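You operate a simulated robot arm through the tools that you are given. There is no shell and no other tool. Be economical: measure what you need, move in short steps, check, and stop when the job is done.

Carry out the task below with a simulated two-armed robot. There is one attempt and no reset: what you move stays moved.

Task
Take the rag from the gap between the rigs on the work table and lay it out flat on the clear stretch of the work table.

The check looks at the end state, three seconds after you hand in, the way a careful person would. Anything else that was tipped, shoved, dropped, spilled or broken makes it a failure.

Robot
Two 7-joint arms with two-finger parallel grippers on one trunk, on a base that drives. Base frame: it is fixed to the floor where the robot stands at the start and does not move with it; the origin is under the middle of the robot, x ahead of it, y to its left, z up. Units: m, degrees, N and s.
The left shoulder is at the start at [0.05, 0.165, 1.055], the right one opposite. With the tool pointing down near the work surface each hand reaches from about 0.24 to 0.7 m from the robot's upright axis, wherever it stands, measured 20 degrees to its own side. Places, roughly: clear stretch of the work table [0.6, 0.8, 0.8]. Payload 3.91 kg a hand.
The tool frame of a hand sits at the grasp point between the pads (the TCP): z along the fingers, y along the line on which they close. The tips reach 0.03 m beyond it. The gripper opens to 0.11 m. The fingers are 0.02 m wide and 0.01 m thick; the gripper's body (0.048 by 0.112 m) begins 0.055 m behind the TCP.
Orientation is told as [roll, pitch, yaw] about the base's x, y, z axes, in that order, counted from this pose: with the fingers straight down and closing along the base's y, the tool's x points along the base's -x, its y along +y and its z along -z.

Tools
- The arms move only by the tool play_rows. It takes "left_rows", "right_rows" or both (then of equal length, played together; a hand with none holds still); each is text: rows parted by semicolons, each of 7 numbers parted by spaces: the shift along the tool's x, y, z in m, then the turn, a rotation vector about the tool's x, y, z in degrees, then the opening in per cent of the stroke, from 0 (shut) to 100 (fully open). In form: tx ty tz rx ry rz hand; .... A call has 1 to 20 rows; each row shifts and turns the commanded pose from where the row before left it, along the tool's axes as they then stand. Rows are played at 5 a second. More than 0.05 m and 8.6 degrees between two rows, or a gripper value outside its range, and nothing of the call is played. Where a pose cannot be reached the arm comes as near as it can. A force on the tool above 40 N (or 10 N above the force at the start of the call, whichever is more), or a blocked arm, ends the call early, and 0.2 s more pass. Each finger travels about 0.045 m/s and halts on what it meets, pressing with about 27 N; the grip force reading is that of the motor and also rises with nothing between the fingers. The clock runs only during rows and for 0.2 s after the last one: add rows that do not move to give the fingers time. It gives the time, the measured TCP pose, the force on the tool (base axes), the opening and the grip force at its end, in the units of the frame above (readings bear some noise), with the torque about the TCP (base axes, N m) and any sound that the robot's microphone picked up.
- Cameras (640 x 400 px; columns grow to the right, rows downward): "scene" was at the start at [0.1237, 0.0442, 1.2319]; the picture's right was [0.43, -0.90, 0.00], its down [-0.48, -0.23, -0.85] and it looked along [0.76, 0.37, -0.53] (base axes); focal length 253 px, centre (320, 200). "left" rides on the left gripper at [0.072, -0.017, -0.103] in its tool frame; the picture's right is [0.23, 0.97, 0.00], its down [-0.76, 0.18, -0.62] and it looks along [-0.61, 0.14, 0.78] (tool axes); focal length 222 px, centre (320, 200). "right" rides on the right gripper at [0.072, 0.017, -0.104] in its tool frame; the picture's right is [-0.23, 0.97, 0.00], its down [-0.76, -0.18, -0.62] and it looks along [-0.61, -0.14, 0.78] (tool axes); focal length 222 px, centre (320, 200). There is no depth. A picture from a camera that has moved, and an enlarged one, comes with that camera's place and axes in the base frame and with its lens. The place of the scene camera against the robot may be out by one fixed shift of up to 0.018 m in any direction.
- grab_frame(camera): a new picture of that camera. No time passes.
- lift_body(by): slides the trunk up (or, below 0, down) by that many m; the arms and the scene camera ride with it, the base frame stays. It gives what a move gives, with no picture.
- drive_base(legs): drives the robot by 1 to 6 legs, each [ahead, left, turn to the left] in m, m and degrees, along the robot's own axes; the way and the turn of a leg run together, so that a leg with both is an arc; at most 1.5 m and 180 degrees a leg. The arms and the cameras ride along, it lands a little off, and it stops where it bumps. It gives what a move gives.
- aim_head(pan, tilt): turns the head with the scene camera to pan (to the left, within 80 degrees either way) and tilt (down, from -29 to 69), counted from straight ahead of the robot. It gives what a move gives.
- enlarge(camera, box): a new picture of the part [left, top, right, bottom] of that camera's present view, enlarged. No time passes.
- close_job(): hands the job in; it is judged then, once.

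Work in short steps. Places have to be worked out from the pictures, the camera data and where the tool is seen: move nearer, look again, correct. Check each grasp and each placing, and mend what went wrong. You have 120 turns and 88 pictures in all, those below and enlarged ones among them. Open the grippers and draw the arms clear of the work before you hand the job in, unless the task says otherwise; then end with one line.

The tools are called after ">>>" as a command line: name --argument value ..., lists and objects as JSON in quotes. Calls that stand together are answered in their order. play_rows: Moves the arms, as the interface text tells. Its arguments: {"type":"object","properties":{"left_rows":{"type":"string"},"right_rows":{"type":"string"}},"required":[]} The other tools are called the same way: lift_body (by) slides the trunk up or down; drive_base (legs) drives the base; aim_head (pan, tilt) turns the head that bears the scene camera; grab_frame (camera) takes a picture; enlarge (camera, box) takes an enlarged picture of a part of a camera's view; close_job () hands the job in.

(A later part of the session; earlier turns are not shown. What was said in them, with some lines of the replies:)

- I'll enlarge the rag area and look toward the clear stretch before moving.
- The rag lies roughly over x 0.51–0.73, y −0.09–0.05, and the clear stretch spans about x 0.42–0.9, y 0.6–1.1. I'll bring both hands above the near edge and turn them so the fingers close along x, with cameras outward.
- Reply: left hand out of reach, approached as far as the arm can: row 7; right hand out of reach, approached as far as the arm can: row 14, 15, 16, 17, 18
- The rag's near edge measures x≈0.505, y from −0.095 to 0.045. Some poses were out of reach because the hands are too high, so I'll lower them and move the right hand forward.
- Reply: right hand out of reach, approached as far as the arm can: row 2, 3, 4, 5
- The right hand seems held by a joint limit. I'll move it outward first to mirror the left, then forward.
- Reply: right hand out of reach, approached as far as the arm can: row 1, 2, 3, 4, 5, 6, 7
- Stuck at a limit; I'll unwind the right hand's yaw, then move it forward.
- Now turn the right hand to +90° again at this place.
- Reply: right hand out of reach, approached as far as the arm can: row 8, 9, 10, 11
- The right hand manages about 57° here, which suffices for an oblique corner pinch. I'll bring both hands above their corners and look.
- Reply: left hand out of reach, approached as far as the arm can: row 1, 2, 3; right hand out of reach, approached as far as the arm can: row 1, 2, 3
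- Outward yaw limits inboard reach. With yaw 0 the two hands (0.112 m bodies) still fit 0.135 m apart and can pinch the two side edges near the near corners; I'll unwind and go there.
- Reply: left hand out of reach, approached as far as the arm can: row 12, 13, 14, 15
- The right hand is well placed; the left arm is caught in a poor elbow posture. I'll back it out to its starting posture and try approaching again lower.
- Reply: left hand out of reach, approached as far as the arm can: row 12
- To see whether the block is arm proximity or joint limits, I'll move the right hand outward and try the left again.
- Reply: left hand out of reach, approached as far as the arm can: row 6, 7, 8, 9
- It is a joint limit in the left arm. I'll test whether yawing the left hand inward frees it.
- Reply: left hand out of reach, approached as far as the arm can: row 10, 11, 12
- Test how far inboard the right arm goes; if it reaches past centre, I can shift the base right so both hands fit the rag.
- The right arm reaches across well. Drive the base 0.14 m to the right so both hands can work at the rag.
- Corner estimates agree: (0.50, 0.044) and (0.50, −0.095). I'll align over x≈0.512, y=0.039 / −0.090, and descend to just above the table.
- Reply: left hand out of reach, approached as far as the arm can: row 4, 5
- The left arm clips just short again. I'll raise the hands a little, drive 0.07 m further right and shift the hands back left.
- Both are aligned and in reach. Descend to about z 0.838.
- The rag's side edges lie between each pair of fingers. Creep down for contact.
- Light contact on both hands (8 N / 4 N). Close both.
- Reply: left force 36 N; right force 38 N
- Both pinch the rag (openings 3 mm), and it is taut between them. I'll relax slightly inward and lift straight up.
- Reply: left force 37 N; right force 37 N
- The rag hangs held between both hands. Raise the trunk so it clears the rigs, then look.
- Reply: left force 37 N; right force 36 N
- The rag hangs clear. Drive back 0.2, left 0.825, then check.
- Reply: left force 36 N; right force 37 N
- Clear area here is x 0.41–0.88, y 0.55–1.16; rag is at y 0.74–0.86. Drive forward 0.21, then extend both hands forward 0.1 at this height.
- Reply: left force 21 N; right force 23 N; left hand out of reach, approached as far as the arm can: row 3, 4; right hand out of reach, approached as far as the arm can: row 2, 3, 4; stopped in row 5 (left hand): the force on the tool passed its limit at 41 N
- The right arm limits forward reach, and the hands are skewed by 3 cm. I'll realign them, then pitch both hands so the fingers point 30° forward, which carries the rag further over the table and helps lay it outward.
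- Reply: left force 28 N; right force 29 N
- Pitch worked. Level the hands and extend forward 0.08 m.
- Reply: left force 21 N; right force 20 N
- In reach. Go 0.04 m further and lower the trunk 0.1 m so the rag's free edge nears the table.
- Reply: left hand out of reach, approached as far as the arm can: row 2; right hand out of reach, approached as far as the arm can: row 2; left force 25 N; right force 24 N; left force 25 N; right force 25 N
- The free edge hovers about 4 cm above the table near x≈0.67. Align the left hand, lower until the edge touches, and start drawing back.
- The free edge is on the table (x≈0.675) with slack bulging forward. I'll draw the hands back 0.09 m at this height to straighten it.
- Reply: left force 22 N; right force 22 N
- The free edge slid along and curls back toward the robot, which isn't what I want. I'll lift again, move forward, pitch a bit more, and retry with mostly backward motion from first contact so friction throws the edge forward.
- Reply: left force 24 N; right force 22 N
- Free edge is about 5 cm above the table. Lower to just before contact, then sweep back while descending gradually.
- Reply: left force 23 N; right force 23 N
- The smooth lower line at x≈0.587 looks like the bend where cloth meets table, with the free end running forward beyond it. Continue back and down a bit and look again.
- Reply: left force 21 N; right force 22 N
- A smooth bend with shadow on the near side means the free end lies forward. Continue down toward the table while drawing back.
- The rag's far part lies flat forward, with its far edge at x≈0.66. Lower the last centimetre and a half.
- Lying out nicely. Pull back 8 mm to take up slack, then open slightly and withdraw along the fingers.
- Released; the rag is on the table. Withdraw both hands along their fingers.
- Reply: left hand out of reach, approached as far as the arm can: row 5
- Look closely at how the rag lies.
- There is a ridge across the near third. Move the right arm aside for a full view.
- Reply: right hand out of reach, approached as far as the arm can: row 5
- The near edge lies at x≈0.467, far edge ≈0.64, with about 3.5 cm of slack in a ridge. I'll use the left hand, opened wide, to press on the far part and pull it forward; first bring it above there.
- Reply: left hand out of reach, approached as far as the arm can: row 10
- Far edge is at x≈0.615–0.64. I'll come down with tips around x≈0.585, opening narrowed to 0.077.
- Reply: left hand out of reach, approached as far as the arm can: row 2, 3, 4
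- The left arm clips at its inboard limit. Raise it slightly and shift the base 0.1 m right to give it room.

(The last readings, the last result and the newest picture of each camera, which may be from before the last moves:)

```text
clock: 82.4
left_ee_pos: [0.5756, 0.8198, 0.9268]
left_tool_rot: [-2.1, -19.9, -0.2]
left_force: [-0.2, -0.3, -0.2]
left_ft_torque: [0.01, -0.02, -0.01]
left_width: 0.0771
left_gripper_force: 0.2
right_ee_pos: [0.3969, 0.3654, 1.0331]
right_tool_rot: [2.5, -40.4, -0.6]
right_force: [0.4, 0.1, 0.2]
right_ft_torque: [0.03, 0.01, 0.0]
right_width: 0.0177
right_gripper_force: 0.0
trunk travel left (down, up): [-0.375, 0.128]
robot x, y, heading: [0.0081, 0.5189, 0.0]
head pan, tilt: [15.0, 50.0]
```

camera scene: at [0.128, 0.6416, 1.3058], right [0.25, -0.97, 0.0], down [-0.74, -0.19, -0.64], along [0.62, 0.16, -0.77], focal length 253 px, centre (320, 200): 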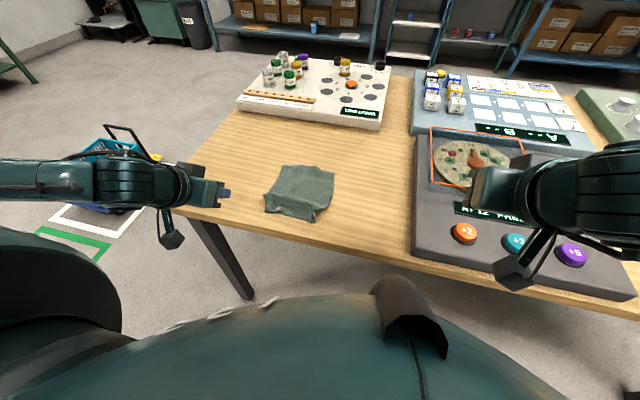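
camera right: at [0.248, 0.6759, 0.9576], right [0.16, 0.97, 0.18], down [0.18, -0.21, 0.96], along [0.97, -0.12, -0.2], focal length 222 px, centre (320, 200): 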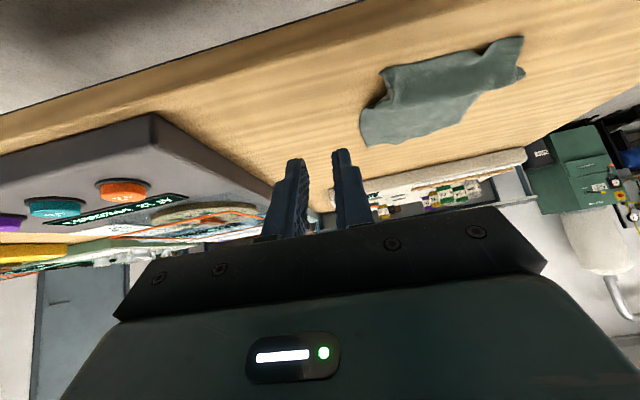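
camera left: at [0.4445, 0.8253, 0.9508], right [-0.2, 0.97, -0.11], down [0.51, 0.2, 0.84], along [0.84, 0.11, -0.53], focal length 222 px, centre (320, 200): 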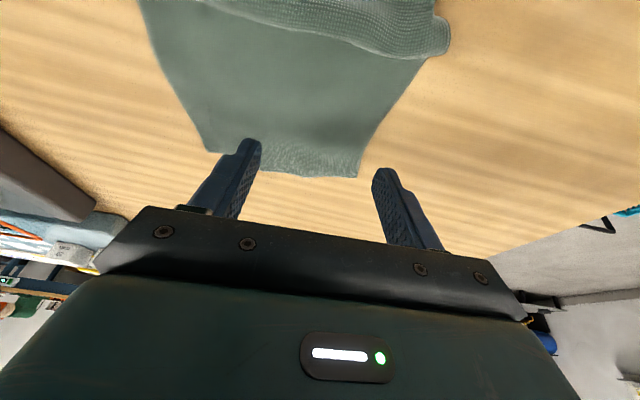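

In reach now. Straighten roll, lower to just above the cloth.

>>> play_rows --left_rows "0 -.008 0 -2 0 0 70;.0103 0 .0282 0 0 0 70;.0103 0 .0282 0 0 0 70;.0075 0 .0207 0 0 0 70;0 0 0 0 0 0 70"

>>> play_rows --left_rows ".0014 0 .0038 0 0 0 70;.0014 0 .0038 0 0 0 70;.0007 0 .0019 0 0 0 70;0 0 0 0 0 0 70"

>>> grab_frame --camera "left"

```text
clock: 83.6
left_ee_pos: [0.5672, 0.8174, 0.8526]
left_tool_rot: [-0.2, -20.0, -0.1]
left_force: [0.2, -0.5, -0.5]
left_ft_torque: [-0.02, -0.01, -0.01]
left_width: 0.0768
left_gripper_force: 0.1
left hand out of reach, approached as far as the arm can: row 4
right_ee_pos: [0.3982, 0.3655, 1.0333]
right_tool_rot: [2.5, -40.6, -0.7]
right_force: [-0.2, 0.3, 0.0]
right_ft_torque: [0.01, -0.02, 0.0]
right_width: 0.0178
right_gripper_force: 0.1
trunk travel left (down, up): [-0.375, 0.128]
robot x, y, heading: [0.0047, 0.5206, -0.2]
head pan, tilt: [15.0, 50.0]
```

```text
clock: 84.6
left_ee_pos: [0.5624, 0.8194, 0.8472]
left_tool_rot: [0.0, -19.9, -0.1]
left_force: [0.7, 0.2, 0.5]
left_ft_torque: [0.02, 0.03, 0.0]
left_width: 0.0768
left_gripper_force: 0.1
left hand out of reach, approached as far as the arm can: row 2
right_ee_pos: [0.3973, 0.3659, 1.0324]
right_tool_rot: [2.4, -40.4, -0.7]
right_force: [0.9, 0.5, 0.3]
right_ft_torque: [0.0, 0.03, 0.0]
right_width: 0.0174
right_gripper_force: 0.0
trunk travel left (down, up): [-0.375, 0.128]
robot x, y, heading: [0.0105, 0.5151, -0.0]
head pan, tilt: [15.0, 50.0]
```

```text
26 pictures are left
camera left: at [0.4603, 0.8019, 0.9196], right [-0.21, 0.97, -0.08], down [0.5, 0.18, 0.85], along [0.84, 0.14, -0.53], focal length 222 px, centre (320, 200)
```

left: 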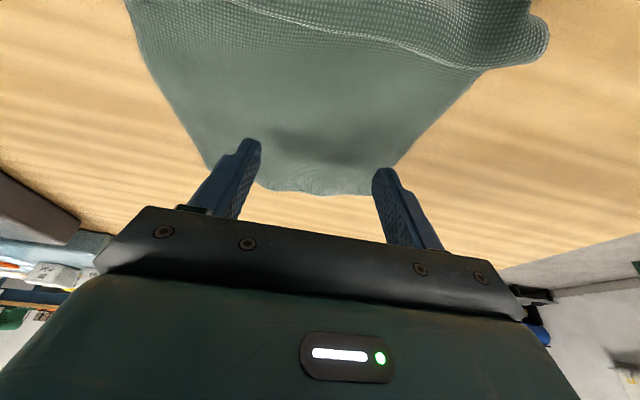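

The limit is the raised trunk. Raise the hand and lower the trunk 0.07 to regain range, then descend again.

>>> play_rows --left_rows "-.0171 0 -.047 0 0 0 70;-.0103 0 -.0282 0 0 0 70;0 0 0 0 0 0 70"

>>> lift_body --by -0.09

>>> play_rows --left_rows "-.0235 -.008 .0085 0 0 0 70;0 0 0 0 0 0 70"

```text
clock: 85.4
left_ee_pos: [0.5631, 0.8195, 0.9263]
left_tool_rot: [-0.2, -19.9, -0.2]
left_force: [-0.5, 0.7, -0.8]
left_ft_torque: [-0.02, 0.0, 0.04]
left_width: 0.0769
left_gripper_force: 0.0
right_ee_pos: [0.3983, 0.3668, 1.0333]
right_tool_rot: [2.5, -40.5, -0.7]
right_force: [0.2, -1.0, -0.1]
right_ft_torque: [0.02, 0.0, -0.01]
right_width: 0.0174
right_gripper_force: 0.1
trunk travel left (down, up): [-0.375, 0.128]
robot x, y, heading: [0.0104, 0.5192, -0.2]
head pan, tilt: [15.0, 50.0]
```

```text
clock: 86.7
left_ee_pos: [0.5637, 0.8184, 0.8366]
left_tool_rot: [-0.1, -20.0, -0.1]
left_force: [0.1, -0.4, -0.1]
left_ft_torque: [-0.03, 0.03, -0.01]
left_width: 0.0769
left_gripper_force: 0.1
right_ee_pos: [0.3975, 0.3648, 0.942]
right_tool_rot: [2.6, -40.5, -0.6]
right_force: [0.4, 0.1, 0.3]
right_ft_torque: [0.03, -0.01, 0.01]
right_width: 0.0176
right_gripper_force: 0.1
trunk travel left (down, up): [-0.285, 0.218]
robot x, y, heading: [0.0074, 0.5189, -0.1]
head pan, tilt: [15.0, 50.0]
```

```text
clock: 87.2
left_ee_pos: [0.5876, 0.8092, 0.8362]
left_tool_rot: [-0.1, -19.8, -0.1]
left_force: [-0.5, -0.2, 0.8]
left_ft_torque: [-0.01, -0.01, 0.03]
left_width: 0.0769
left_gripper_force: 0.1
right_ee_pos: [0.3978, 0.3653, 0.9433]
right_tool_rot: [2.4, -40.5, -0.6]
right_force: [0.2, 0.8, 0.1]
right_ft_torque: [-0.01, -0.01, -0.02]
right_width: 0.0177
right_gripper_force: 0.1
trunk travel left (down, up): [-0.285, 0.218]
robot x, y, heading: [0.0091, 0.5212, -0.0]
head pan, tilt: [15.0, 50.0]
```

Now just above the cloth. Press down and pull it forward 3.5 cm.

>>> play_rows --left_rows ".001 0 .0028 0 0 0 70;.001 0 .0028 0 0 0 70;.0005 0 .0014 0 0 0 70;0 0 0 0 0 0 70"

```text
clock: 88.2
left_ee_pos: [0.5894, 0.8095, 0.8327]
left_tool_rot: [0.0, -20.3, -0.2]
left_force: [-1.5, 3.7, 18.8]
left_ft_torque: [0.33, 0.06, 0.06]
left_width: 0.077
left_gripper_force: 0.0
right_ee_pos: [0.397, 0.366, 0.9442]
right_tool_rot: [2.6, -40.6, -0.8]
right_force: [0.3, -0.1, 1.1]
right_ft_torque: [0.01, -0.03, -0.03]
right_width: 0.0178
right_gripper_force: 0.1
trunk travel left (down, up): [-0.285, 0.218]
robot x, y, heading: [0.0088, 0.5164, -0.0]
head pan, tilt: [15.0, 50.0]
```

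Contact at 19 N. Drag forward.

>>> play_rows --left_rows "-.0085 0 .0031 0 0 0 70;-.0085 0 .0031 0 0 0 70;-.0085 0 .0031 0 0 0 70;-.0085 0 .0031 0 0 0 70;0 0 0 0 0 0 70"

>>> enlarge --camera "scene" --box '[200, 115, 440, 265]'

```text
clock: 89.5
left_ee_pos: [0.6207, 0.8097, 0.8329]
left_tool_rot: [-0.1, -20.1, -0.4]
left_force: [-3.1, -2.1, 16.1]
left_ft_torque: [0.29, 0.11, 0.04]
left_width: 0.0769
left_gripper_force: 0.1
left hand out of reach, approached as far as the arm can: row 4
right_ee_pos: [0.3978, 0.3635, 0.943]
right_tool_rot: [2.6, -40.6, -0.8]
right_force: [0.1, -0.3, 0.2]
right_ft_torque: [0.01, 0.0, 0.0]
right_width: 0.0177
right_gripper_force: 0.0
trunk travel left (down, up): [-0.285, 0.218]
robot x, y, heading: [0.0089, 0.519, -0.3]
head pan, tilt: [15.0, 50.0]
```

```text
2.67 times, centred on (320, 190) of scene
camera zoom: at [0.1258, 0.5414, 1.216], right [0.25, -0.97, 0.0], down [-0.74, -0.19, -0.64], along [0.62, 0.16, -0.76], focal length 674 px, centre (320, 227)
```

zoom: 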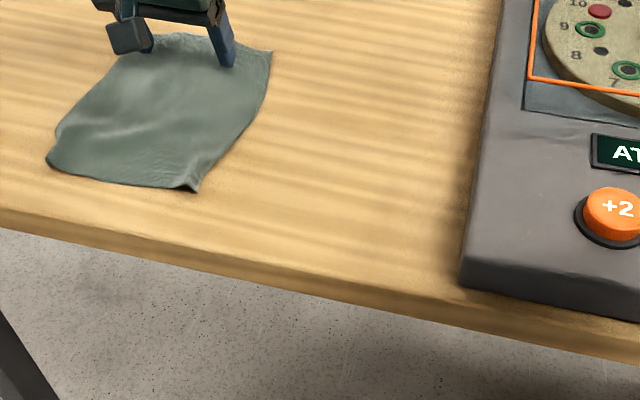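

The ridge has pulled out flat. Lift the hand off straight up and back away, then inspect.

>>> play_rows --left_rows "-.0068 0 -.0188 0 0 0 70;-.0137 0 -.0376 0 0 0 70;-.0137 0 -.0376 0 0 0 70;-.0137 .01 -.0376 0 0 0 70;0 .05 0 0 0 0 70;0 .05 0 0 0 0 70;0 .05 0 0 0 0 70;0 .05 0 0 0 0 70"

>>> aim_head --pan 28 --tilt 45

>>> grab_frame --camera "scene"

```text
clock: 91.2
left_ee_pos: [0.6218, 1.021, 0.9708]
left_tool_rot: [0.0, -20.0, -0.2]
left_force: [-0.5, -0.7, -0.5]
left_ft_torque: [0.0, 0.0, 0.0]
left_width: 0.0771
left_gripper_force: 0.1
right_ee_pos: [0.3978, 0.3663, 0.9425]
right_tool_rot: [2.5, -40.5, -0.8]
right_force: [0.0, 0.1, 0.1]
right_ft_torque: [-0.03, 0.03, 0.01]
right_width: 0.0177
right_gripper_force: 0.1
trunk travel left (down, up): [-0.285, 0.218]
robot x, y, heading: [0.013, 0.5188, 0.1]
head pan, tilt: [15.0, 50.0]
```

```text
clock: 92.0
left_ee_pos: [0.6235, 1.0207, 0.9723]
left_tool_rot: [-0.1, -19.9, -0.2]
left_force: [0.4, -0.3, 0.3]
left_ft_torque: [0.03, 0.0, -0.01]
left_width: 0.0768
left_gripper_force: 0.0
right_ee_pos: [0.3973, 0.3659, 0.9421]
right_tool_rot: [2.5, -40.5, -0.7]
right_force: [-0.3, -0.2, 0.5]
right_ft_torque: [0.03, 0.0, -0.01]
right_width: 0.0176
right_gripper_force: 0.0
trunk travel left (down, up): [-0.285, 0.218]
robot x, y, heading: [0.0142, 0.5188, -0.1]
head pan, tilt: [28.0, 45.0]
```

```text
24 pictures are left
camera scene: at [0.1251, 0.5606, 1.2227], right [0.47, -0.89, 0.0], down [-0.63, -0.33, -0.71], along [0.63, 0.33, -0.71], focal length 253 px, centre (320, 200)
```

scene: 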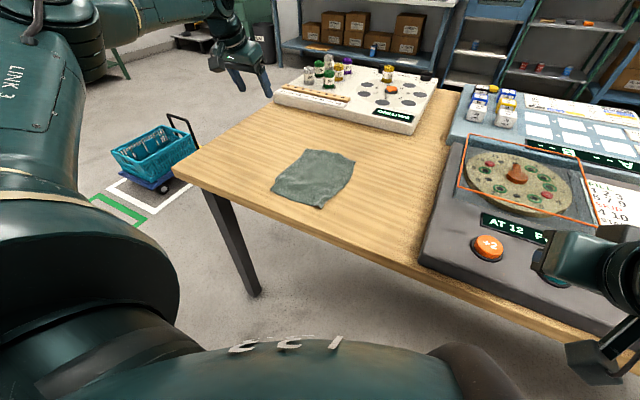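

>>> enlarge --camera "scene" --box '[250, 130, 378, 210]'

>>> grab_frame --camera "left"

```text
5.00 times, centred on (314, 170) of scene
camera zoom: at [0.1251, 0.5606, 1.2227], right [0.47, -0.89, 0.0], down [-0.63, -0.33, -0.71], along [0.63, 0.33, -0.71], focal length 1264 px, centre (350, 350)
```

zoom: 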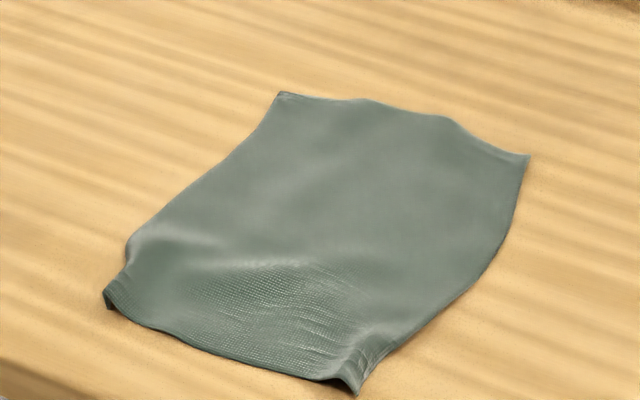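

```text
22 pictures are left
camera left: at [0.5203, 1.0036, 1.0433], right [-0.21, 0.97, -0.08], down [0.5, 0.18, 0.85], along [0.84, 0.14, -0.53], focal length 222 px, centre (320, 200)
```

left: 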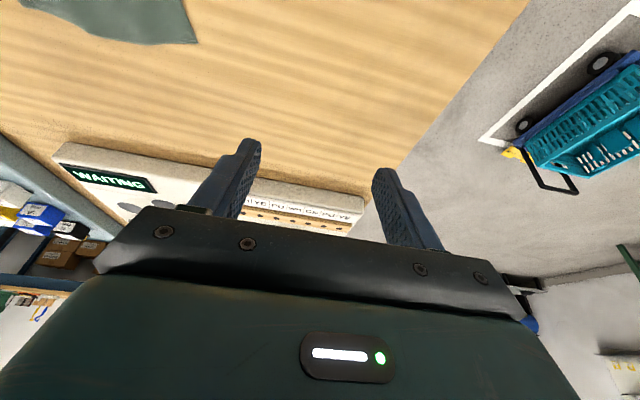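

The rag now spans x 0.475–0.68, y 0.74–0.89: full length and flat. Raise the trunk, open the grippers and back away from the table, then take a final look.

>>> lift_body --by 0.12

>>> drive_base --legs '[[-0.3, 0, 0]]'

>>> play_rows --left_rows "0 0 0 0 0 0 100;0 0 0 0 0 0 100;0 0 0 0 0 0 100;0 0 0 0 0 0 100;0 0 0 0 0 0 100;0 0 0 0 0 0 100" --right_rows "0 0 0 0 0 0 50;0 0 0 0 0 0 100;0 0 0 0 0 0 100;0 0 0 0 0 0 100;0 0 0 0 0 0 100;0 0 0 0 0 0 100"

>>> grab_frame --camera "scene"

>>> aim_head --pan -20 --tilt 30

>>> grab_frame --camera "scene"

```text
clock: 93.5
left_ee_pos: [0.6224, 1.0203, 1.09]
left_tool_rot: [0.0, -19.9, -0.2]
left_force: [-0.2, 0.5, 0.2]
left_ft_torque: [-0.02, 0.04, 0.02]
left_width: 0.0771
left_gripper_force: 0.1
right_ee_pos: [0.3989, 0.3656, 1.0624]
right_tool_rot: [2.5, -40.6, -0.7]
right_force: [0.2, 0.6, -0.5]
right_ft_torque: [0.01, -0.06, 0.01]
right_width: 0.0176
right_gripper_force: 0.1
trunk travel left (down, up): [-0.405, 0.098]
robot x, y, heading: [0.0101, 0.5211, -0.2]
head pan, tilt: [28.0, 45.0]
```

```text
clock: 95.5
left_ee_pos: [0.3264, 1.0213, 1.0924]
left_tool_rot: [0.0, -19.8, -0.3]
left_force: [-0.1, 0.7, -0.1]
left_ft_torque: [0.01, -0.02, 0.0]
left_width: 0.077
left_gripper_force: 0.0
right_ee_pos: [0.1, 0.367, 1.063]
right_tool_rot: [2.5, -40.6, -0.9]
right_force: [0.3, 0.9, 0.0]
right_ft_torque: [-0.01, -0.01, 0.03]
right_width: 0.0174
right_gripper_force: 0.0
trunk travel left (down, up): [-0.405, 0.098]
robot x, y, heading: [-0.2879, 0.5166, -0.2]
head pan, tilt: [28.0, 45.0]
```

```text
clock: 96.9
left_ee_pos: [0.3269, 1.0207, 1.091]
left_tool_rot: [-0.1, -19.9, -0.3]
left_force: [0.2, -0.2, 0.6]
left_ft_torque: [-0.01, -0.06, -0.02]
left_width: 0.1098
left_gripper_force: 0.1
right_ee_pos: [0.1004, 0.3649, 1.0635]
right_tool_rot: [2.6, -40.5, -0.9]
right_force: [0.2, 1.1, 0.5]
right_ft_torque: [-0.03, 0.02, -0.01]
right_width: 0.11
right_gripper_force: 0.0
trunk travel left (down, up): [-0.405, 0.098]
robot x, y, heading: [-0.2897, 0.5225, -0.4]
head pan, tilt: [28.0, 45.0]
```

```text
21 pictures are left
camera scene: at [-0.1719, 0.562, 1.3427], right [0.46, -0.89, 0.0], down [-0.63, -0.33, -0.71], along [0.63, 0.33, -0.71], focal length 253 px, centre (320, 200)
```

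scene: 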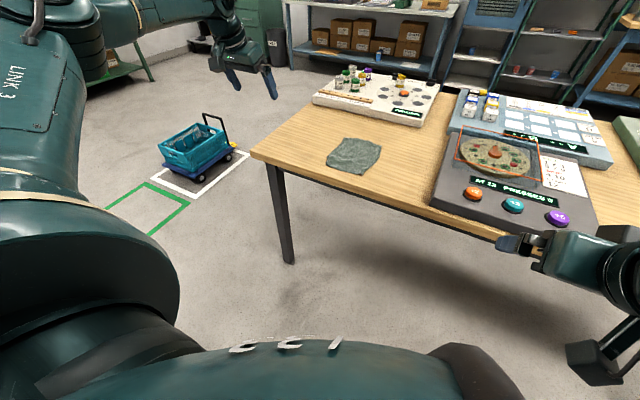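

```text
clock: 98.1
left_ee_pos: [0.3271, 1.0204, 1.0907]
left_tool_rot: [-0.1, -19.9, -0.3]
left_force: [-0.1, -1.1, 1.0]
left_ft_torque: [0.0, -0.01, -0.02]
left_width: 0.1101
left_gripper_force: 0.0
right_ee_pos: [0.0998, 0.3653, 1.0617]
right_tool_rot: [2.5, -40.5, -0.9]
right_force: [-0.4, 0.1, 0.0]
right_ft_torque: [0.0, 0.01, -0.02]
right_width: 0.11
right_gripper_force: 0.0
trunk travel left (down, up): [-0.405, 0.098]
robot x, y, heading: [-0.2875, 0.5176, -0.4]
head pan, tilt: [-20.0, 30.0]
```

```text
20 pictures are left
camera scene: at [-0.1591, 0.4929, 1.3653], right [-0.35, -0.94, 0.0], down [-0.47, 0.17, -0.87], along [0.81, -0.3, -0.5], focal length 253 px, centre (320, 200)
```

scene: 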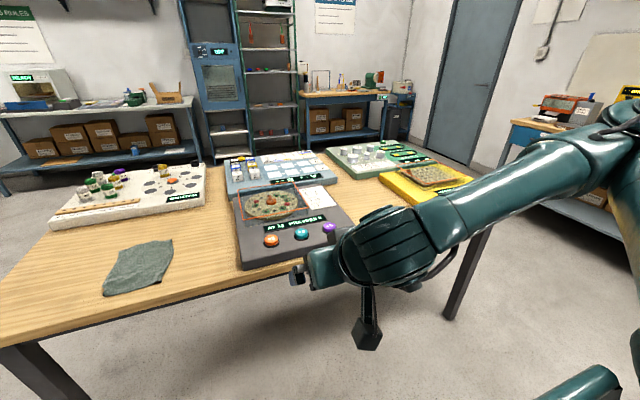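

>>> enlarge --camera "scene" --box '[60, 160, 380, 320]'

```text
2.00 times, centred on (220, 240) of scene
camera zoom: at [-0.1591, 0.4929, 1.3653], right [-0.35, -0.94, 0.0], down [-0.47, 0.17, -0.87], along [0.81, -0.3, -0.5], focal length 506 px, centre (520, 120)
```

zoom: 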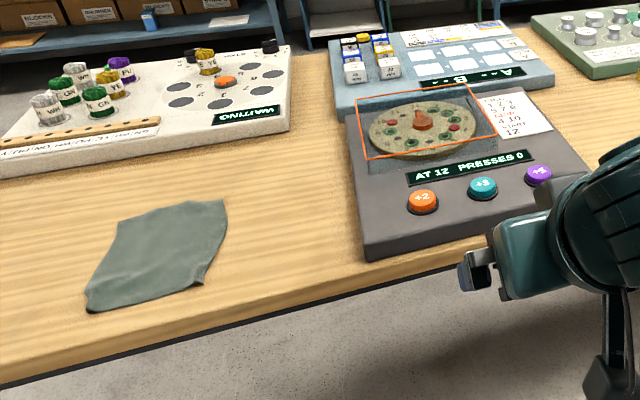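

The rag lies flat on the clear stretch, the counter still reads 0, nothing else looks moved, and the arms are clear with grippers open. I'm handing in.

>>> close_job

```text
The job is handed in.
```

The rag is out of the gap and laid flat on the clear stretch of the work table, with only slight ripples at its near edge; nothing else looked moved in the last pictures.
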